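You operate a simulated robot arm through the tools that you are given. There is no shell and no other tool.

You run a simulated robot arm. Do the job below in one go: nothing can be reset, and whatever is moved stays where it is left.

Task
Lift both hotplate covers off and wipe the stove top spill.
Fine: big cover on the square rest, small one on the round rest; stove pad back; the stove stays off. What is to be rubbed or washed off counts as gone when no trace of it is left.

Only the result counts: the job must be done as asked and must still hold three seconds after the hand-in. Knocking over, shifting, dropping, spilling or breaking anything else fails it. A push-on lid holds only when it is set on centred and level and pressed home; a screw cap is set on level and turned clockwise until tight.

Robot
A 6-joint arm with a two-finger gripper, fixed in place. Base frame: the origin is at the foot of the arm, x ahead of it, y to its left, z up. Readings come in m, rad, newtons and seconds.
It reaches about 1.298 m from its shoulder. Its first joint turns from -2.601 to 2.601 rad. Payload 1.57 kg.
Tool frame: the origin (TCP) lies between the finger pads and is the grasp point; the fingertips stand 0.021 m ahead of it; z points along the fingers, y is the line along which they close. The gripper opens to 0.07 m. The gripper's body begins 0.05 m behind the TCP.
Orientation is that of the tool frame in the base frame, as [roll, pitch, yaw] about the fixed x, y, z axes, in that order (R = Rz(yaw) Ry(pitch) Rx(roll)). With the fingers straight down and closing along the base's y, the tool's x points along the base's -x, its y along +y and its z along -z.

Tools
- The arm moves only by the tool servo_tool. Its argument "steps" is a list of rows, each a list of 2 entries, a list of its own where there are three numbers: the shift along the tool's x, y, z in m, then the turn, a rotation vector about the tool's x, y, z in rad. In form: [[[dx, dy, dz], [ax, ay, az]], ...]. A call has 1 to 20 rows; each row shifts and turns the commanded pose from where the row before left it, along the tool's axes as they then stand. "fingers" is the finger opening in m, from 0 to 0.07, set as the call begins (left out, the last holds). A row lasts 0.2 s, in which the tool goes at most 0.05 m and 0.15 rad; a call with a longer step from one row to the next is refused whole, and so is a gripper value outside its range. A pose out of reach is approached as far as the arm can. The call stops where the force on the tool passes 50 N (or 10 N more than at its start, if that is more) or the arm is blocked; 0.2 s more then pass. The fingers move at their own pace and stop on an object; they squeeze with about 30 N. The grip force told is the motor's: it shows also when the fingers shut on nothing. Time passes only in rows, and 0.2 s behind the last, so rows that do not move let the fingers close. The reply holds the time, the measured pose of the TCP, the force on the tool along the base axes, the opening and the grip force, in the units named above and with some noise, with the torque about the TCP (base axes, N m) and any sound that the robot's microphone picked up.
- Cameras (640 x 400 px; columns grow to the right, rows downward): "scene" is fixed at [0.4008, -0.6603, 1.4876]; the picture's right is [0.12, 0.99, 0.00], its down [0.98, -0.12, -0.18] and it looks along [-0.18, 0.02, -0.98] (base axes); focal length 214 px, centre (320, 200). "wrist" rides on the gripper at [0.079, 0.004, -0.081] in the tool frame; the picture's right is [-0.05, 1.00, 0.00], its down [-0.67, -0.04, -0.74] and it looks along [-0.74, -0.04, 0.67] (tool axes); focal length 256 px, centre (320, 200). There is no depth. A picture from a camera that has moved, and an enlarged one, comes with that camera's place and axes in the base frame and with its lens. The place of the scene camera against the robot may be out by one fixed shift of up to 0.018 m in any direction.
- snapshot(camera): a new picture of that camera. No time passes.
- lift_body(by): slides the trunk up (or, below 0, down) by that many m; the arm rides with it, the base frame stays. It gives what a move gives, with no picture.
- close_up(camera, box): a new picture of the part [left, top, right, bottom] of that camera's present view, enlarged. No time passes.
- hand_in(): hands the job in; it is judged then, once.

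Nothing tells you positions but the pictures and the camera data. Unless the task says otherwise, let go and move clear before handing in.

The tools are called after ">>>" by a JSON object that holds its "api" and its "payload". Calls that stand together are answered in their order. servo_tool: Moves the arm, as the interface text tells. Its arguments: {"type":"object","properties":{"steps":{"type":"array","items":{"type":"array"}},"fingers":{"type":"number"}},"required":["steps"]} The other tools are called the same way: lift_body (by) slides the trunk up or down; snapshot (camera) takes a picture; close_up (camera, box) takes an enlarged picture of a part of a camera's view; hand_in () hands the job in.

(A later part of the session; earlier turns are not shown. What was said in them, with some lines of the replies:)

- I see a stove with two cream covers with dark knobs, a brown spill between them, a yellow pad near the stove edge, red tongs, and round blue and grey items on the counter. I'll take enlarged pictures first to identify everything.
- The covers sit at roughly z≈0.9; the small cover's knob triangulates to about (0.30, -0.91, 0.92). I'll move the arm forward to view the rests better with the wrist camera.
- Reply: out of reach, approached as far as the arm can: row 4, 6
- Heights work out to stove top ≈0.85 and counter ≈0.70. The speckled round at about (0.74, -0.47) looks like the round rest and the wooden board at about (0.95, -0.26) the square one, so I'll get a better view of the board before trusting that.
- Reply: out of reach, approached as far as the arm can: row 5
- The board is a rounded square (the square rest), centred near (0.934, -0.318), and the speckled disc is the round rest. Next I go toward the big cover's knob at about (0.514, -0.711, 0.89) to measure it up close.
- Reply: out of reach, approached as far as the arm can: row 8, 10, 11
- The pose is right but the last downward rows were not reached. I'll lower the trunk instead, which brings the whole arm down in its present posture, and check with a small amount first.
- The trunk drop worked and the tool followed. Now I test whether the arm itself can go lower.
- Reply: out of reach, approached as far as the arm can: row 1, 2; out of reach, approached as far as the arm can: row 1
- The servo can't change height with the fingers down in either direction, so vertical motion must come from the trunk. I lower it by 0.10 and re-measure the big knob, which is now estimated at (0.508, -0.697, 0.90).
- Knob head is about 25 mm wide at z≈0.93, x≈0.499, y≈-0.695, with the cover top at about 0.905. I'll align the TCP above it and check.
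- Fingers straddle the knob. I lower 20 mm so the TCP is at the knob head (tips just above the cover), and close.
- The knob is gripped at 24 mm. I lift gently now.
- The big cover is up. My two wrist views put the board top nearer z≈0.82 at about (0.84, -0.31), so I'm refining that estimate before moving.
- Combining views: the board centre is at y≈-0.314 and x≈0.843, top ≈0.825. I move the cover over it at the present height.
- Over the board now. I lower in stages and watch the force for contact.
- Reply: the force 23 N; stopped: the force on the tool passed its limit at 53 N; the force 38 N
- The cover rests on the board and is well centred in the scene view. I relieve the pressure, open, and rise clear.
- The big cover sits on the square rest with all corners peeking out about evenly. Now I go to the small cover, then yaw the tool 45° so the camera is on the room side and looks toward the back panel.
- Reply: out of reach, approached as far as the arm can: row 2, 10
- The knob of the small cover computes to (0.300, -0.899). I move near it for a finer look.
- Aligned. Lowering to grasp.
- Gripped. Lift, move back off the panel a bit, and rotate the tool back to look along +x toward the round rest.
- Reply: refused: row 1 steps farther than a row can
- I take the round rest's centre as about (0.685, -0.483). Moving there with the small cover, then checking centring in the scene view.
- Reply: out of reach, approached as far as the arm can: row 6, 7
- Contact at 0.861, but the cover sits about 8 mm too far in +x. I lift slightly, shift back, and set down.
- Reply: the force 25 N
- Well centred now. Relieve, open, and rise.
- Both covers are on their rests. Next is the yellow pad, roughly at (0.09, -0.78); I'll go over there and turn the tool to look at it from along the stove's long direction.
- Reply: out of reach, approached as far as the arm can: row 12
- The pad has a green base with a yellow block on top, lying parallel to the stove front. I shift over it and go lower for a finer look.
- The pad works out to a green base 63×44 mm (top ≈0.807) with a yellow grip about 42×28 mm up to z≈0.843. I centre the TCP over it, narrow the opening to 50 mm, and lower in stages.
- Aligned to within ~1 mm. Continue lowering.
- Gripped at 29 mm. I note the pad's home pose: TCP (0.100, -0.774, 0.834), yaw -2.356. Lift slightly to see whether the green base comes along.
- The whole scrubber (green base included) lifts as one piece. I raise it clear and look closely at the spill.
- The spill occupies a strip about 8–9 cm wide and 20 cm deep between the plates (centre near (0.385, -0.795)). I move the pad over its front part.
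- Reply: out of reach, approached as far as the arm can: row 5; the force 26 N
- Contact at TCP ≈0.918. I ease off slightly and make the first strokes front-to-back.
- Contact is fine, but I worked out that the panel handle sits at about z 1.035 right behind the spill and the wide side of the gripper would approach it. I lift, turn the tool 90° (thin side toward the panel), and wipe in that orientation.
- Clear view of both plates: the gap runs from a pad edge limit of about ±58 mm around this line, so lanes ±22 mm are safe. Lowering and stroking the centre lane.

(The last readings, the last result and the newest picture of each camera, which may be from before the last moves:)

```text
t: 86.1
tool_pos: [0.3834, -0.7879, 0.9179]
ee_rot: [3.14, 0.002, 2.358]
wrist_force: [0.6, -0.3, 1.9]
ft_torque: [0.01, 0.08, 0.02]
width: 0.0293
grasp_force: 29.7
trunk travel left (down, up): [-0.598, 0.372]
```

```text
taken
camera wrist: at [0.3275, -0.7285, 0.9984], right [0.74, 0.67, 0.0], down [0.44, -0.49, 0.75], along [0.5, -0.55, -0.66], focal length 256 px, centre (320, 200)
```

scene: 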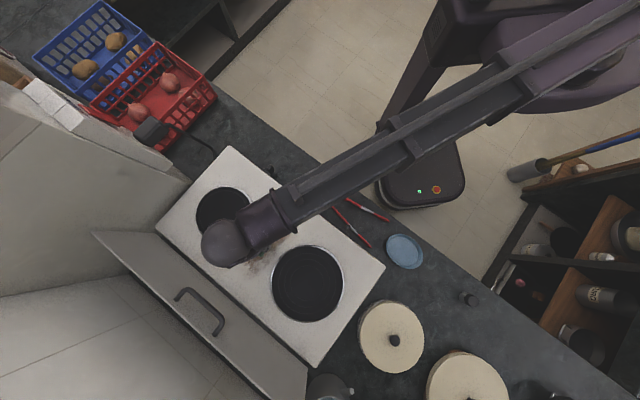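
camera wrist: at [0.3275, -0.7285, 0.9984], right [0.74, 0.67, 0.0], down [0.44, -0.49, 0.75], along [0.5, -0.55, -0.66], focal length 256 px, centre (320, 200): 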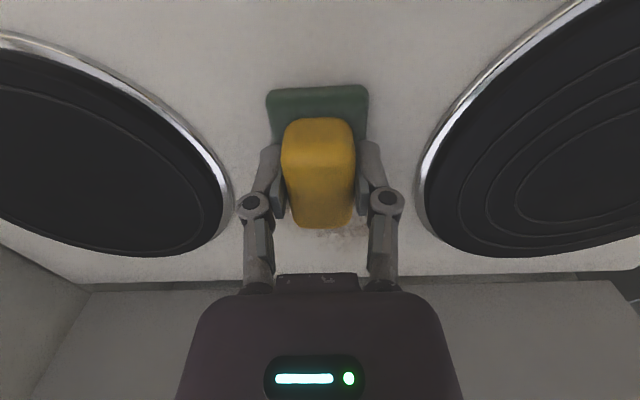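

The front part is already clean. Continue to the back, then side lanes.

>>> {"api": "servo_tool", "payload": {"steps": [[[-0.019, 0, 0], [0, 0, 0]], [[-0.019, 0, 0], [0, 0, 0]], [[-0.019, 0, 0], [0, 0, 0]], [[-0.019, 0, 0], [0, 0, 0]], [[-0.018, 0, 0], [0, 0, 0]]], "fingers": 0.0}}

>>> {"api": "snapshot", "payload": {"camera": "wrist"}}

>>> {"api": "snapshot", "payload": {"camera": "scene"}}

```text
t: 87.3
tool_pos: [0.445, -0.8546, 0.9175]
ee_rot: [3.14, 0.005, 2.356]
wrist_force: [0.1, -0.4, 2.3]
ft_torque: [0.04, 0.09, 0.04]
width: 0.0291
grasp_force: 29.9
trunk travel left (down, up): [-0.598, 0.372]
```

```text
taken
camera wrist: at [0.3909, -0.7945, 0.9984], right [0.74, 0.67, 0.0], down [0.44, -0.49, 0.75], along [0.5, -0.55, -0.66], focal length 256 px, centre (320, 200)
```

wrist: 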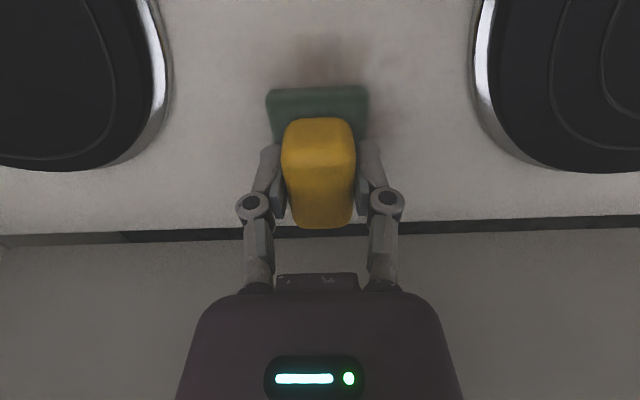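

```text
taken
```

scene: 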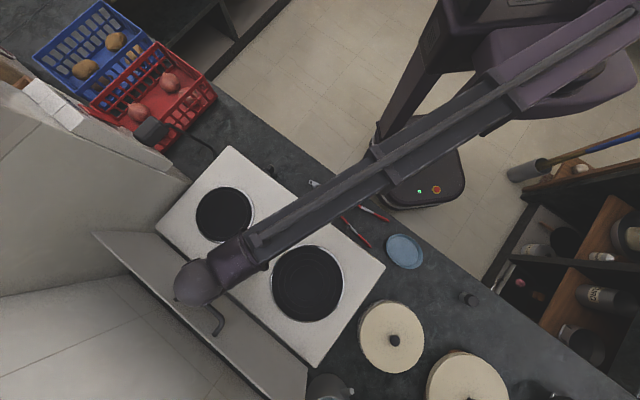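

>>> {"api": "servo_tool", "payload": {"steps": [[[0, -0.02, 0], [0, 0, 0]], [[0.0188, 0, 0], [0, 0, 0]], [[0.0188, 0, 0], [0, 0, 0]], [[0.0188, 0, 0], [0, 0, 0]], [[0.0188, 0, 0], [0, 0, 0]], [[0.0188, 0, 0], [0, 0, 0]], [[0.0188, 0, 0], [0, 0, 0]], [[0.0188, 0, 0], [0, 0, 0]], [[0.0188, 0, 0], [0, 0, 0]], [[0.0188, 0, 0], [0, 0, 0]], [[0, 0, 0], [0, 0, 0]]], "fingers": 0.0}}

>>> {"api": "servo_tool", "payload": {"steps": [[[0, 0.021, 0], [0, 0, 0]], [[0, 0.021, 0], [0, 0, 0]], [[-0.0188, 0, 0], [0, 0, 0]], [[-0.0188, 0, 0], [0, 0, 0]], [[-0.0188, 0, 0], [0, 0, 0]], [[-0.0188, 0, 0], [0, 0, 0]], [[-0.0188, 0, 0], [0, 0, 0]], [[-0.0188, 0, 0], [0, 0, 0]], [[-0.0188, 0, 0], [0, 0, 0]], [[-0.0188, 0, 0], [0, 0, 0]], [[-0.0188, 0, 0], [0, 0, 0]], [[0, 0, 0], [0, 0, 0]]], "fingers": 0.0}}

>>> {"api": "snapshot", "payload": {"camera": "wrist"}}

```text
t: 89.7
tool_pos: [0.3147, -0.75, 0.9171]
ee_rot: [3.139, 0.004, 2.356]
wrist_force: [-0.5, 0.7, 1.1]
ft_torque: [-0.02, 0.04, -0.02]
width: 0.0291
grasp_force: 29.8
trunk travel left (down, up): [-0.598, 0.372]
```

```text
t: 92.3
tool_pos: [0.464, -0.8402, 0.9167]
ee_rot: [3.141, 0.004, 2.358]
wrist_force: [0.9, -0.8, 2.9]
ft_torque: [0.03, 0.04, -0.01]
width: 0.029
grasp_force: 30.3
trunk travel left (down, up): [-0.598, 0.372]
```

```text
taken
camera wrist: at [0.4095, -0.7798, 0.9983], right [0.74, 0.67, 0.0], down [0.44, -0.49, 0.75], along [0.5, -0.55, -0.66], focal length 256 px, centre (320, 200)
```

wrist: 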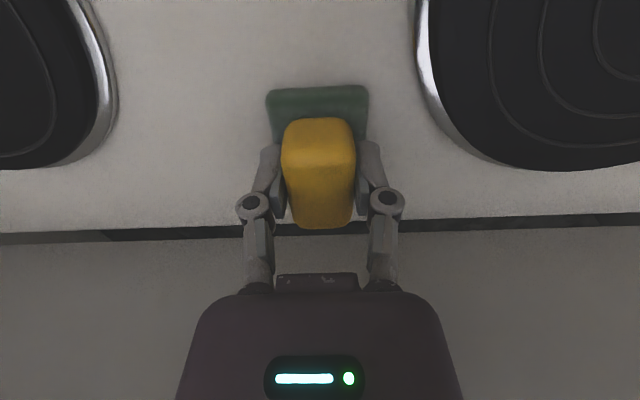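

Looks clean. I make another set of passes for safety, then lift and inspect.

>>> {"api": "servo_tool", "payload": {"steps": [[[0.0195, 0, 0], [0, 0, 0]], [[0.0195, 0, 0], [0, 0, 0]], [[0.0195, 0, 0], [0, 0, 0]], [[0.0195, 0, 0], [0, 0, 0]], [[0.0195, 0, 0], [0, 0, 0]], [[0.0195, 0, 0], [0, 0, 0]], [[0.0195, 0, 0], [0, 0, 0]], [[0.0195, 0, 0], [0, 0, 0]], [[0.0195, 0, 0], [0, 0, 0]], [[0, -0.022, 0], [0, 0, 0]], [[-0.0195, 0, 0], [0, 0, 0]], [[-0.0195, 0, 0], [0, 0, 0]], [[-0.0195, 0, 0], [0, 0, 0]], [[-0.0195, 0, 0], [0, 0, 0]], [[-0.0195, 0, 0], [0, 0, 0]], [[-0.0195, 0, 0], [0, 0, 0]], [[-0.0195, 0, 0], [0, 0, 0]], [[-0.0195, 0, 0], [0, 0, 0]], [[-0.0195, 0, 0], [0, 0, 0]]], "fingers": 0.0}}

>>> {"api": "servo_tool", "payload": {"steps": [[[0, -0.021, 0], [0, 0, 0]], [[0.0195, 0, 0], [0, 0, 0]], [[0.0195, 0, 0], [0, 0, 0]], [[0.0195, 0, 0], [0, 0, 0]], [[0.0195, 0, 0], [0, 0, 0]], [[0.0195, 0, 0], [0, 0, 0]], [[0.0195, 0, 0], [0, 0, 0]], [[0.0195, 0, 0], [0, 0, 0]], [[0.0195, 0, 0], [0, 0, 0]], [[0.0195, 0, 0], [0, 0, 0]], [[0, 0.02, 0], [0, 0, 0]], [[0, 0.02, 0], [0, 0, 0]]], "fingers": 0.0}}

>>> {"api": "lift_body", "payload": {"by": 0.12}}

>>> {"api": "servo_tool", "payload": {"steps": [[[0.04, 0, 0], [0, 0, 0]], [[0.04, 0, 0], [0, 0, 0]], [[0.04, 0, 0], [0, 0, 0]], [[0.03, 0, 0], [0, 0, 0]], [[0, 0, 0], [0, 0, 0]]], "fingers": 0.0}}

>>> {"api": "close_up", "payload": {"camera": "scene", "box": [220, 205, 316, 285]}}

>>> {"api": "snapshot", "payload": {"camera": "wrist"}}

>>> {"api": "snapshot", "payload": {"camera": "scene"}}

```text
t: 96.3
tool_pos: [0.4467, -0.8549, 0.9166]
ee_rot: [3.14, 0.004, 2.356]
wrist_force: [0.0, -0.8, 1.5]
ft_torque: [0.01, 0.01, 0.01]
width: 0.0289
grasp_force: 30.2
trunk travel left (down, up): [-0.598, 0.372]
```

```text
t: 98.9
tool_pos: [0.3374, -0.7172, 0.9168]
ee_rot: [3.14, 0.004, 2.356]
wrist_force: [0.8, 1.0, 0.5]
ft_torque: [0.0, -0.01, -0.01]
width: 0.029
grasp_force: 29.5
trunk travel left (down, up): [-0.598, 0.372]
```

```text
t: 100.4
tool_pos: [0.3381, -0.7186, 1.0363]
ee_rot: [3.139, 0.003, 2.357]
wrist_force: [0.2, 0.5, -0.4]
ft_torque: [-0.01, -0.01, 0.0]
width: 0.0289
grasp_force: 30.6
trunk travel left (down, up): [-0.718, 0.252]
```

```text
t: 101.6
tool_pos: [0.2318, -0.6127, 1.036]
ee_rot: [3.14, 0.003, 2.355]
wrist_force: [1.0, -0.1, -0.6]
ft_torque: [0.05, 0.0, 0.01]
width: 0.0289
grasp_force: 30.1
trunk travel left (down, up): [-0.718, 0.252]
```

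```text
5.00 times, centred on (268, 245) of scene
camera zoom: at [0.4008, -0.6603, 1.4876], right [0.12, 0.99, 0.0], down [0.98, -0.12, -0.18], along [-0.18, 0.02, -0.98], focal length 1072 px, centre (580, -25)
```

zoom: 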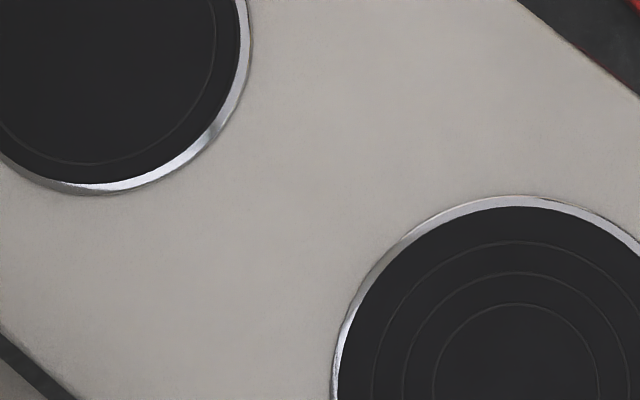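

```text
taken
camera wrist: at [0.177, -0.5526, 1.1181], right [0.74, 0.67, 0.0], down [0.44, -0.49, 0.75], along [0.5, -0.55, -0.66], focal length 256 px, centre (320, 200)
```

wrist: 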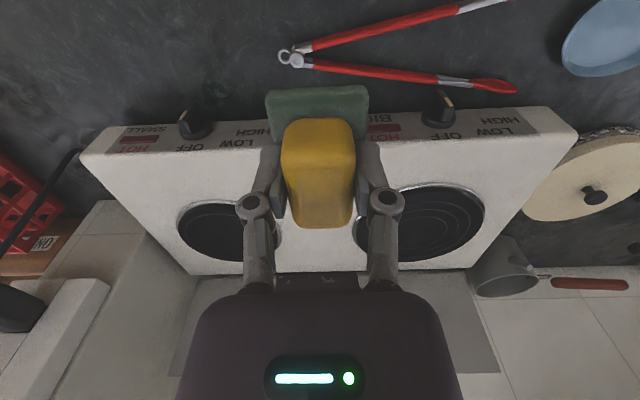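

```text
taken
```

scene: 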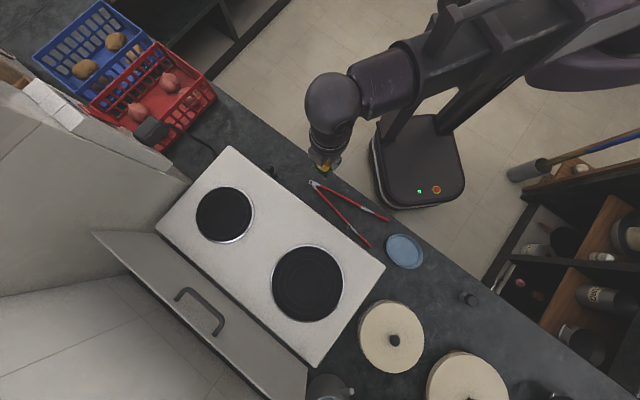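

The stove top is spotless in the enlarged view. Now I turn the pad back to its original direction and return it to its place at (0.100, -0.774).

>>> {"api": "servo_tool", "payload": {"steps": [[[0, 0, 0], [0, 0, -0.1428]], [[0, 0, 0], [0, 0, -0.1428]], [[0, 0, 0], [0, 0, -0.1428]], [[0, 0, 0], [0, 0, -0.1428]], [[0, 0, 0], [0, 0, -0.1428]], [[0, 0, 0], [0, 0, -0.1428]], [[0, 0, 0], [0, 0, -0.1428]], [[0, 0, 0], [0, 0, -0.1428]], [[0, 0, 0], [0, 0, -0.1428]], [[0, 0, 0], [0, 0, -0.1428]], [[0, 0, 0], [0, 0, -0.1428]], [[0, 0, 0], [0, 0, 0]]], "fingers": 0.0}}

>>> {"api": "servo_tool", "payload": {"steps": [[[0.0415, -0.0042, 0], [0, 0, 0]], [[0.0415, -0.0042, 0], [0, 0, 0]], [[0.0415, -0.0042, 0], [0, 0, 0]], [[0.0415, -0.0042, 0], [0, 0, 0]], [[0.0415, -0.0042, 0], [0, 0, 0]], [[0, 0, 0], [0, 0, 0]], [[0, 0, 0], [0, 0, 0]]], "fingers": 0.0}}

```text
t: 104.2
tool_pos: [0.2318, -0.6123, 1.0367]
ee_rot: [-3.139, 0.001, -2.353]
wrist_force: [-0.2, -0.9, -0.5]
ft_torque: [-0.01, -0.01, 0.0]
width: 0.029
grasp_force: 29.4
trunk travel left (down, up): [-0.718, 0.252]
```

```text
t: 105.8
tool_pos: [0.1005, -0.7732, 1.0367]
ee_rot: [-3.138, 0.001, -2.355]
wrist_force: [-0.9, 0.0, 0.1]
ft_torque: [0.01, 0.0, -0.01]
width: 0.029
grasp_force: 30.2
trunk travel left (down, up): [-0.718, 0.252]
```

>>> {"api": "servo_tool", "payload": {"steps": [[[0.001, -0.0007, 0], [0, 0, 0]], [[0, 0, 0], [0, 0, 0]]], "fingers": 0.0}}

>>> {"api": "lift_body", "payload": {"by": -0.15}}

>>> {"api": "lift_body", "payload": {"by": -0.045}}

>>> {"api": "snapshot", "payload": {"camera": "wrist"}}

```text
t: 106.4
tool_pos: [0.099, -0.775, 1.0375]
ee_rot: [-3.138, 0.002, -2.355]
wrist_force: [-0.2, -0.4, -0.9]
ft_torque: [0.01, 0.04, 0.0]
width: 0.0292
grasp_force: 29.3
trunk travel left (down, up): [-0.718, 0.252]
```

```text
t: 108.2
tool_pos: [0.0997, -0.7734, 0.8865]
ee_rot: [-3.137, 0.001, -2.357]
wrist_force: [0.5, -0.6, -1.1]
ft_torque: [-0.06, 0.0, 0.01]
width: 0.0287
grasp_force: 29.7
trunk travel left (down, up): [-0.568, 0.402]
```

```text
t: 109.1
tool_pos: [0.1003, -0.7745, 0.8413]
ee_rot: [-3.137, 0.001, -2.358]
wrist_force: [0.5, -0.6, 0.6]
ft_torque: [0.0, 0.05, 0.01]
width: 0.0288
grasp_force: 30.0
trunk travel left (down, up): [-0.523, 0.447]
```

```text
taken
camera wrist: at [0.0393, -0.8262, 0.9233], right [-0.67, 0.74, 0.0], down [0.49, 0.45, 0.75], along [0.56, 0.5, -0.67], focal length 256 px, centre (320, 200)
```

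wrist: 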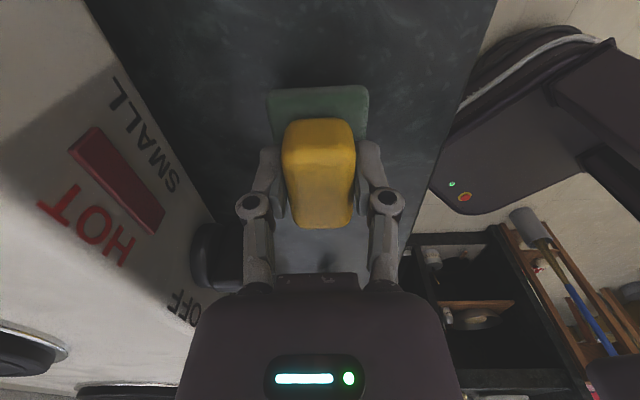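

Matches the original picture. I lower in small steps to contact.

>>> {"api": "lift_body", "payload": {"by": -0.005}}

>>> {"api": "lift_body", "payload": {"by": -0.002}}

>>> {"api": "lift_body", "payload": {"by": -0.001}}

```text
t: 109.6
tool_pos: [0.0995, -0.7747, 0.8368]
ee_rot: [-3.139, 0.001, -2.356]
wrist_force: [-0.2, 0.3, -1.4]
ft_torque: [0.03, -0.04, 0.0]
width: 0.029
grasp_force: 29.8
trunk travel left (down, up): [-0.518, 0.452]
```

```text
t: 110.1
tool_pos: [0.0993, -0.7744, 0.8355]
ee_rot: [-3.139, 0.002, -2.356]
wrist_force: [0.5, 0.4, -1.1]
ft_torque: [0.01, 0.0, 0.02]
width: 0.0289
grasp_force: 30.4
trunk travel left (down, up): [-0.516, 0.454]
```

```text
t: 110.6
tool_pos: [0.1003, -0.7751, 0.8351]
ee_rot: [-3.138, 0.003, -2.357]
wrist_force: [0.1, 0.1, -0.7]
ft_torque: [0.01, 0.02, 0.0]
width: 0.0289
grasp_force: 30.0
trunk travel left (down, up): [-0.515, 0.455]
```

>>> {"api": "lift_body", "payload": {"by": -0.001}}

>>> {"api": "servo_tool", "payload": {"steps": [[[0, 0, 0], [0, 0, 0]], [[0, 0, 0], [0, 0, 0]], [[0, 0, 0], [0, 0, 0]]], "fingers": 0.05}}

>>> {"api": "lift_body", "payload": {"by": 0.06}}

>>> {"api": "lift_body", "payload": {"by": 0.12}}

>>> {"api": "snapshot", "payload": {"camera": "wrist"}}

```text
t: 111.1
tool_pos: [0.101, -0.775, 0.833]
ee_rot: [-3.136, 0.0, -2.357]
wrist_force: [0.1, 0.7, -0.7]
ft_torque: [-0.01, -0.02, 0.02]
width: 0.029
grasp_force: 29.6
trunk travel left (down, up): [-0.514, 0.456]
```

```text
t: 111.9
tool_pos: [0.0998, -0.7748, 0.8319]
ee_rot: [-3.139, 0.001, -2.357]
wrist_force: [0.6, -0.2, 0.8]
ft_torque: [0.0, -0.03, -0.02]
width: 0.0498
grasp_force: 0.1
trunk travel left (down, up): [-0.514, 0.456]
```

```text
t: 112.9
tool_pos: [0.0996, -0.7743, 0.8926]
ee_rot: [-3.138, 0.001, -2.356]
wrist_force: [-0.4, 0.2, -0.1]
ft_torque: [0.02, 0.02, -0.02]
width: 0.0503
grasp_force: 0.0
trunk travel left (down, up): [-0.574, 0.396]
```

```text
t: 114.4
tool_pos: [0.1011, -0.7749, 1.0128]
ee_rot: [-3.138, 0.001, -2.358]
wrist_force: [0.0, -0.9, -0.3]
ft_torque: [0.0, -0.03, 0.0]
width: 0.0499
grasp_force: 0.0
trunk travel left (down, up): [-0.694, 0.276]
```

```text
taken
camera wrist: at [0.0392, -0.8263, 1.0942], right [-0.67, 0.74, 0.0], down [0.49, 0.45, 0.75], along [0.56, 0.5, -0.67], focal length 256 px, centre (320, 200)
```

wrist: 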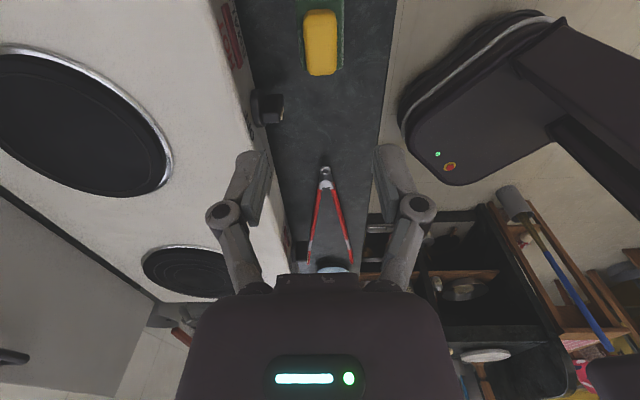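

The pad is back in place. I move the arm clear and check everything.

>>> {"api": "servo_tool", "payload": {"steps": [[[0, 0.04, 0], [0, 0, 0]], [[0, 0.04, 0], [0, 0, 0]], [[0, 0.04, 0], [0, 0, 0]], [[0, 0.04, 0], [0, 0, 0]], [[0, 0.04, 0], [0, 0, 0]], [[0, 0, 0], [0, 0, 0]]], "fingers": 0.05}}

>>> {"api": "snapshot", "payload": {"camera": "scene"}}

>>> {"api": "close_up", "payload": {"camera": "scene", "box": [340, 290, 520, 402]}}

>>> {"api": "close_up", "payload": {"camera": "scene", "box": [150, 130, 310, 230]}}

>>> {"api": "close_up", "payload": {"camera": "scene", "box": [230, 205, 330, 280]}}

```text
t: 115.8
tool_pos: [-0.0441, -0.6344, 1.0126]
ee_rot: [-3.138, 0.001, -2.356]
wrist_force: [-0.5, 0.2, 0.1]
ft_torque: [0.0, -0.01, 0.03]
width: 0.05
grasp_force: 0.0
trunk travel left (down, up): [-0.694, 0.276]
```

```text
taken
```

scene: 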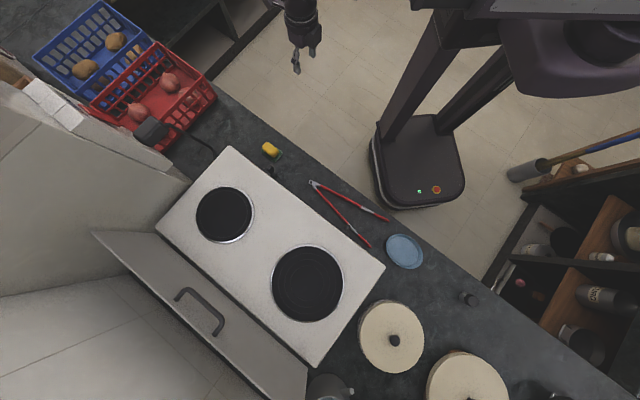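

```text
refused: 402 is not a number from 0 to 400
```

```text
4.00 times, centred on (230, 180) of scene
camera zoom: at [0.4008, -0.6603, 1.4876], right [0.12, 0.99, 0.0], down [0.98, -0.12, -0.18], along [-0.18, 0.02, -0.98], focal length 858 px, centre (680, 280)
```

zoom: 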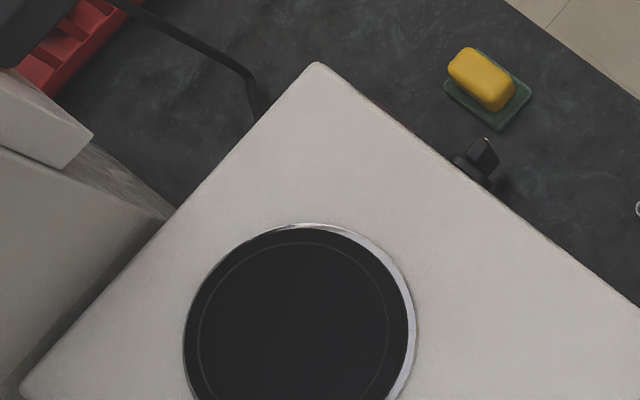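

```text
5.33 times, centred on (280, 242) of scene
camera zoom: at [0.4008, -0.6603, 1.4876], right [0.12, 0.99, 0.0], down [0.98, -0.12, -0.18], along [-0.18, 0.02, -0.98], focal length 1144 px, centre (533, -27)
```

zoom: 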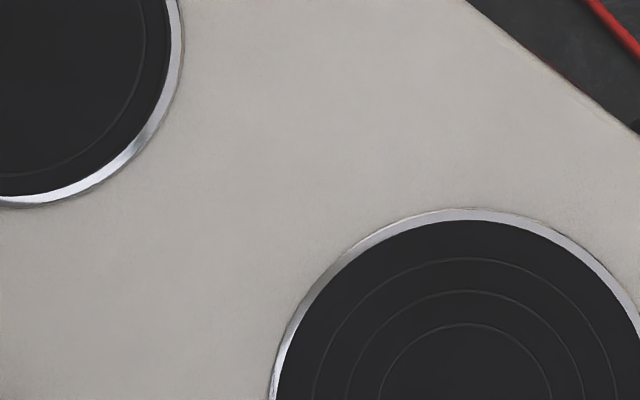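

>>> {"api": "close_up", "payload": {"camera": "scene", "box": [340, 290, 520, 400]}}

>>> {"api": "close_up", "payload": {"camera": "scene", "box": [250, 150, 410, 270]}}

```text
3.56 times, centred on (430, 345) of scene
camera zoom: at [0.4008, -0.6603, 1.4876], right [0.12, 0.99, 0.0], down [0.98, -0.12, -0.18], along [-0.18, 0.02, -0.98], focal length 763 px, centre (-71, -316)
```

zoom: 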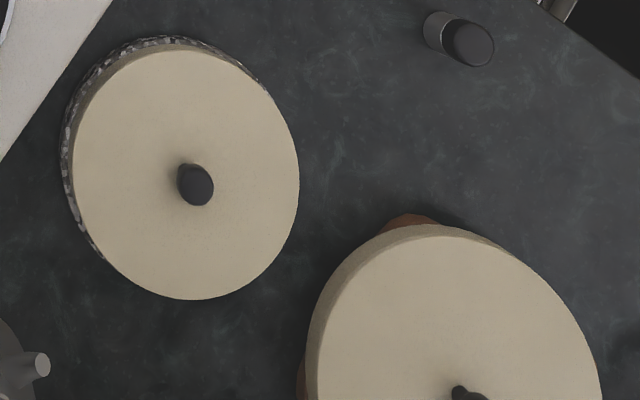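

```text
3.33 times, centred on (330, 210) of scene
camera zoom: at [0.4008, -0.6603, 1.4876], right [0.12, 0.99, 0.0], down [0.98, -0.12, -0.18], along [-0.18, 0.02, -0.98], focal length 715 px, centre (287, 167)
```

zoom: 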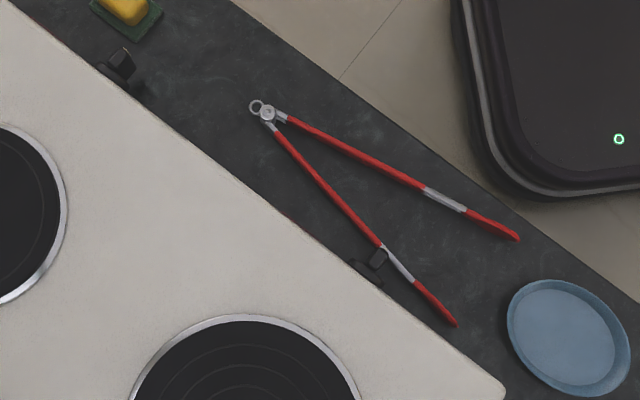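

Both covers sit on their rests, the stove top is clean, the pad is back where it was, the knobs haven't moved, and the arm is clear. Handing in.

>>> {"api": "hand_in", "payload": {}}

```text
The job is handed in.
```

The job is handed in: both covers are off, the spill is wiped away, and my last pictures showed everything where it should be. The hand-in didn't return a result, so I can't say how it was judged.

- **Big cover:** it rests on the wooden square board, centred to within about a centimetre as far as I could tell from the pictures.
- **Small cover:** it rests on the speckled round rest, after a second set-down to correct its position by about 8 mm.
- **Spill:** an enlarged view of the stove top after wiping showed no trace left.
- **Stove pad:** it is back in its original spot, to within about a millimetre and facing the same way.
- **Stove:** I didn't touch the controls; the knobs looked unmoved and the red HOT markings unlit.

Nothing else looked moved in the final pictures, and the arm was clear of the counter when I handed in.
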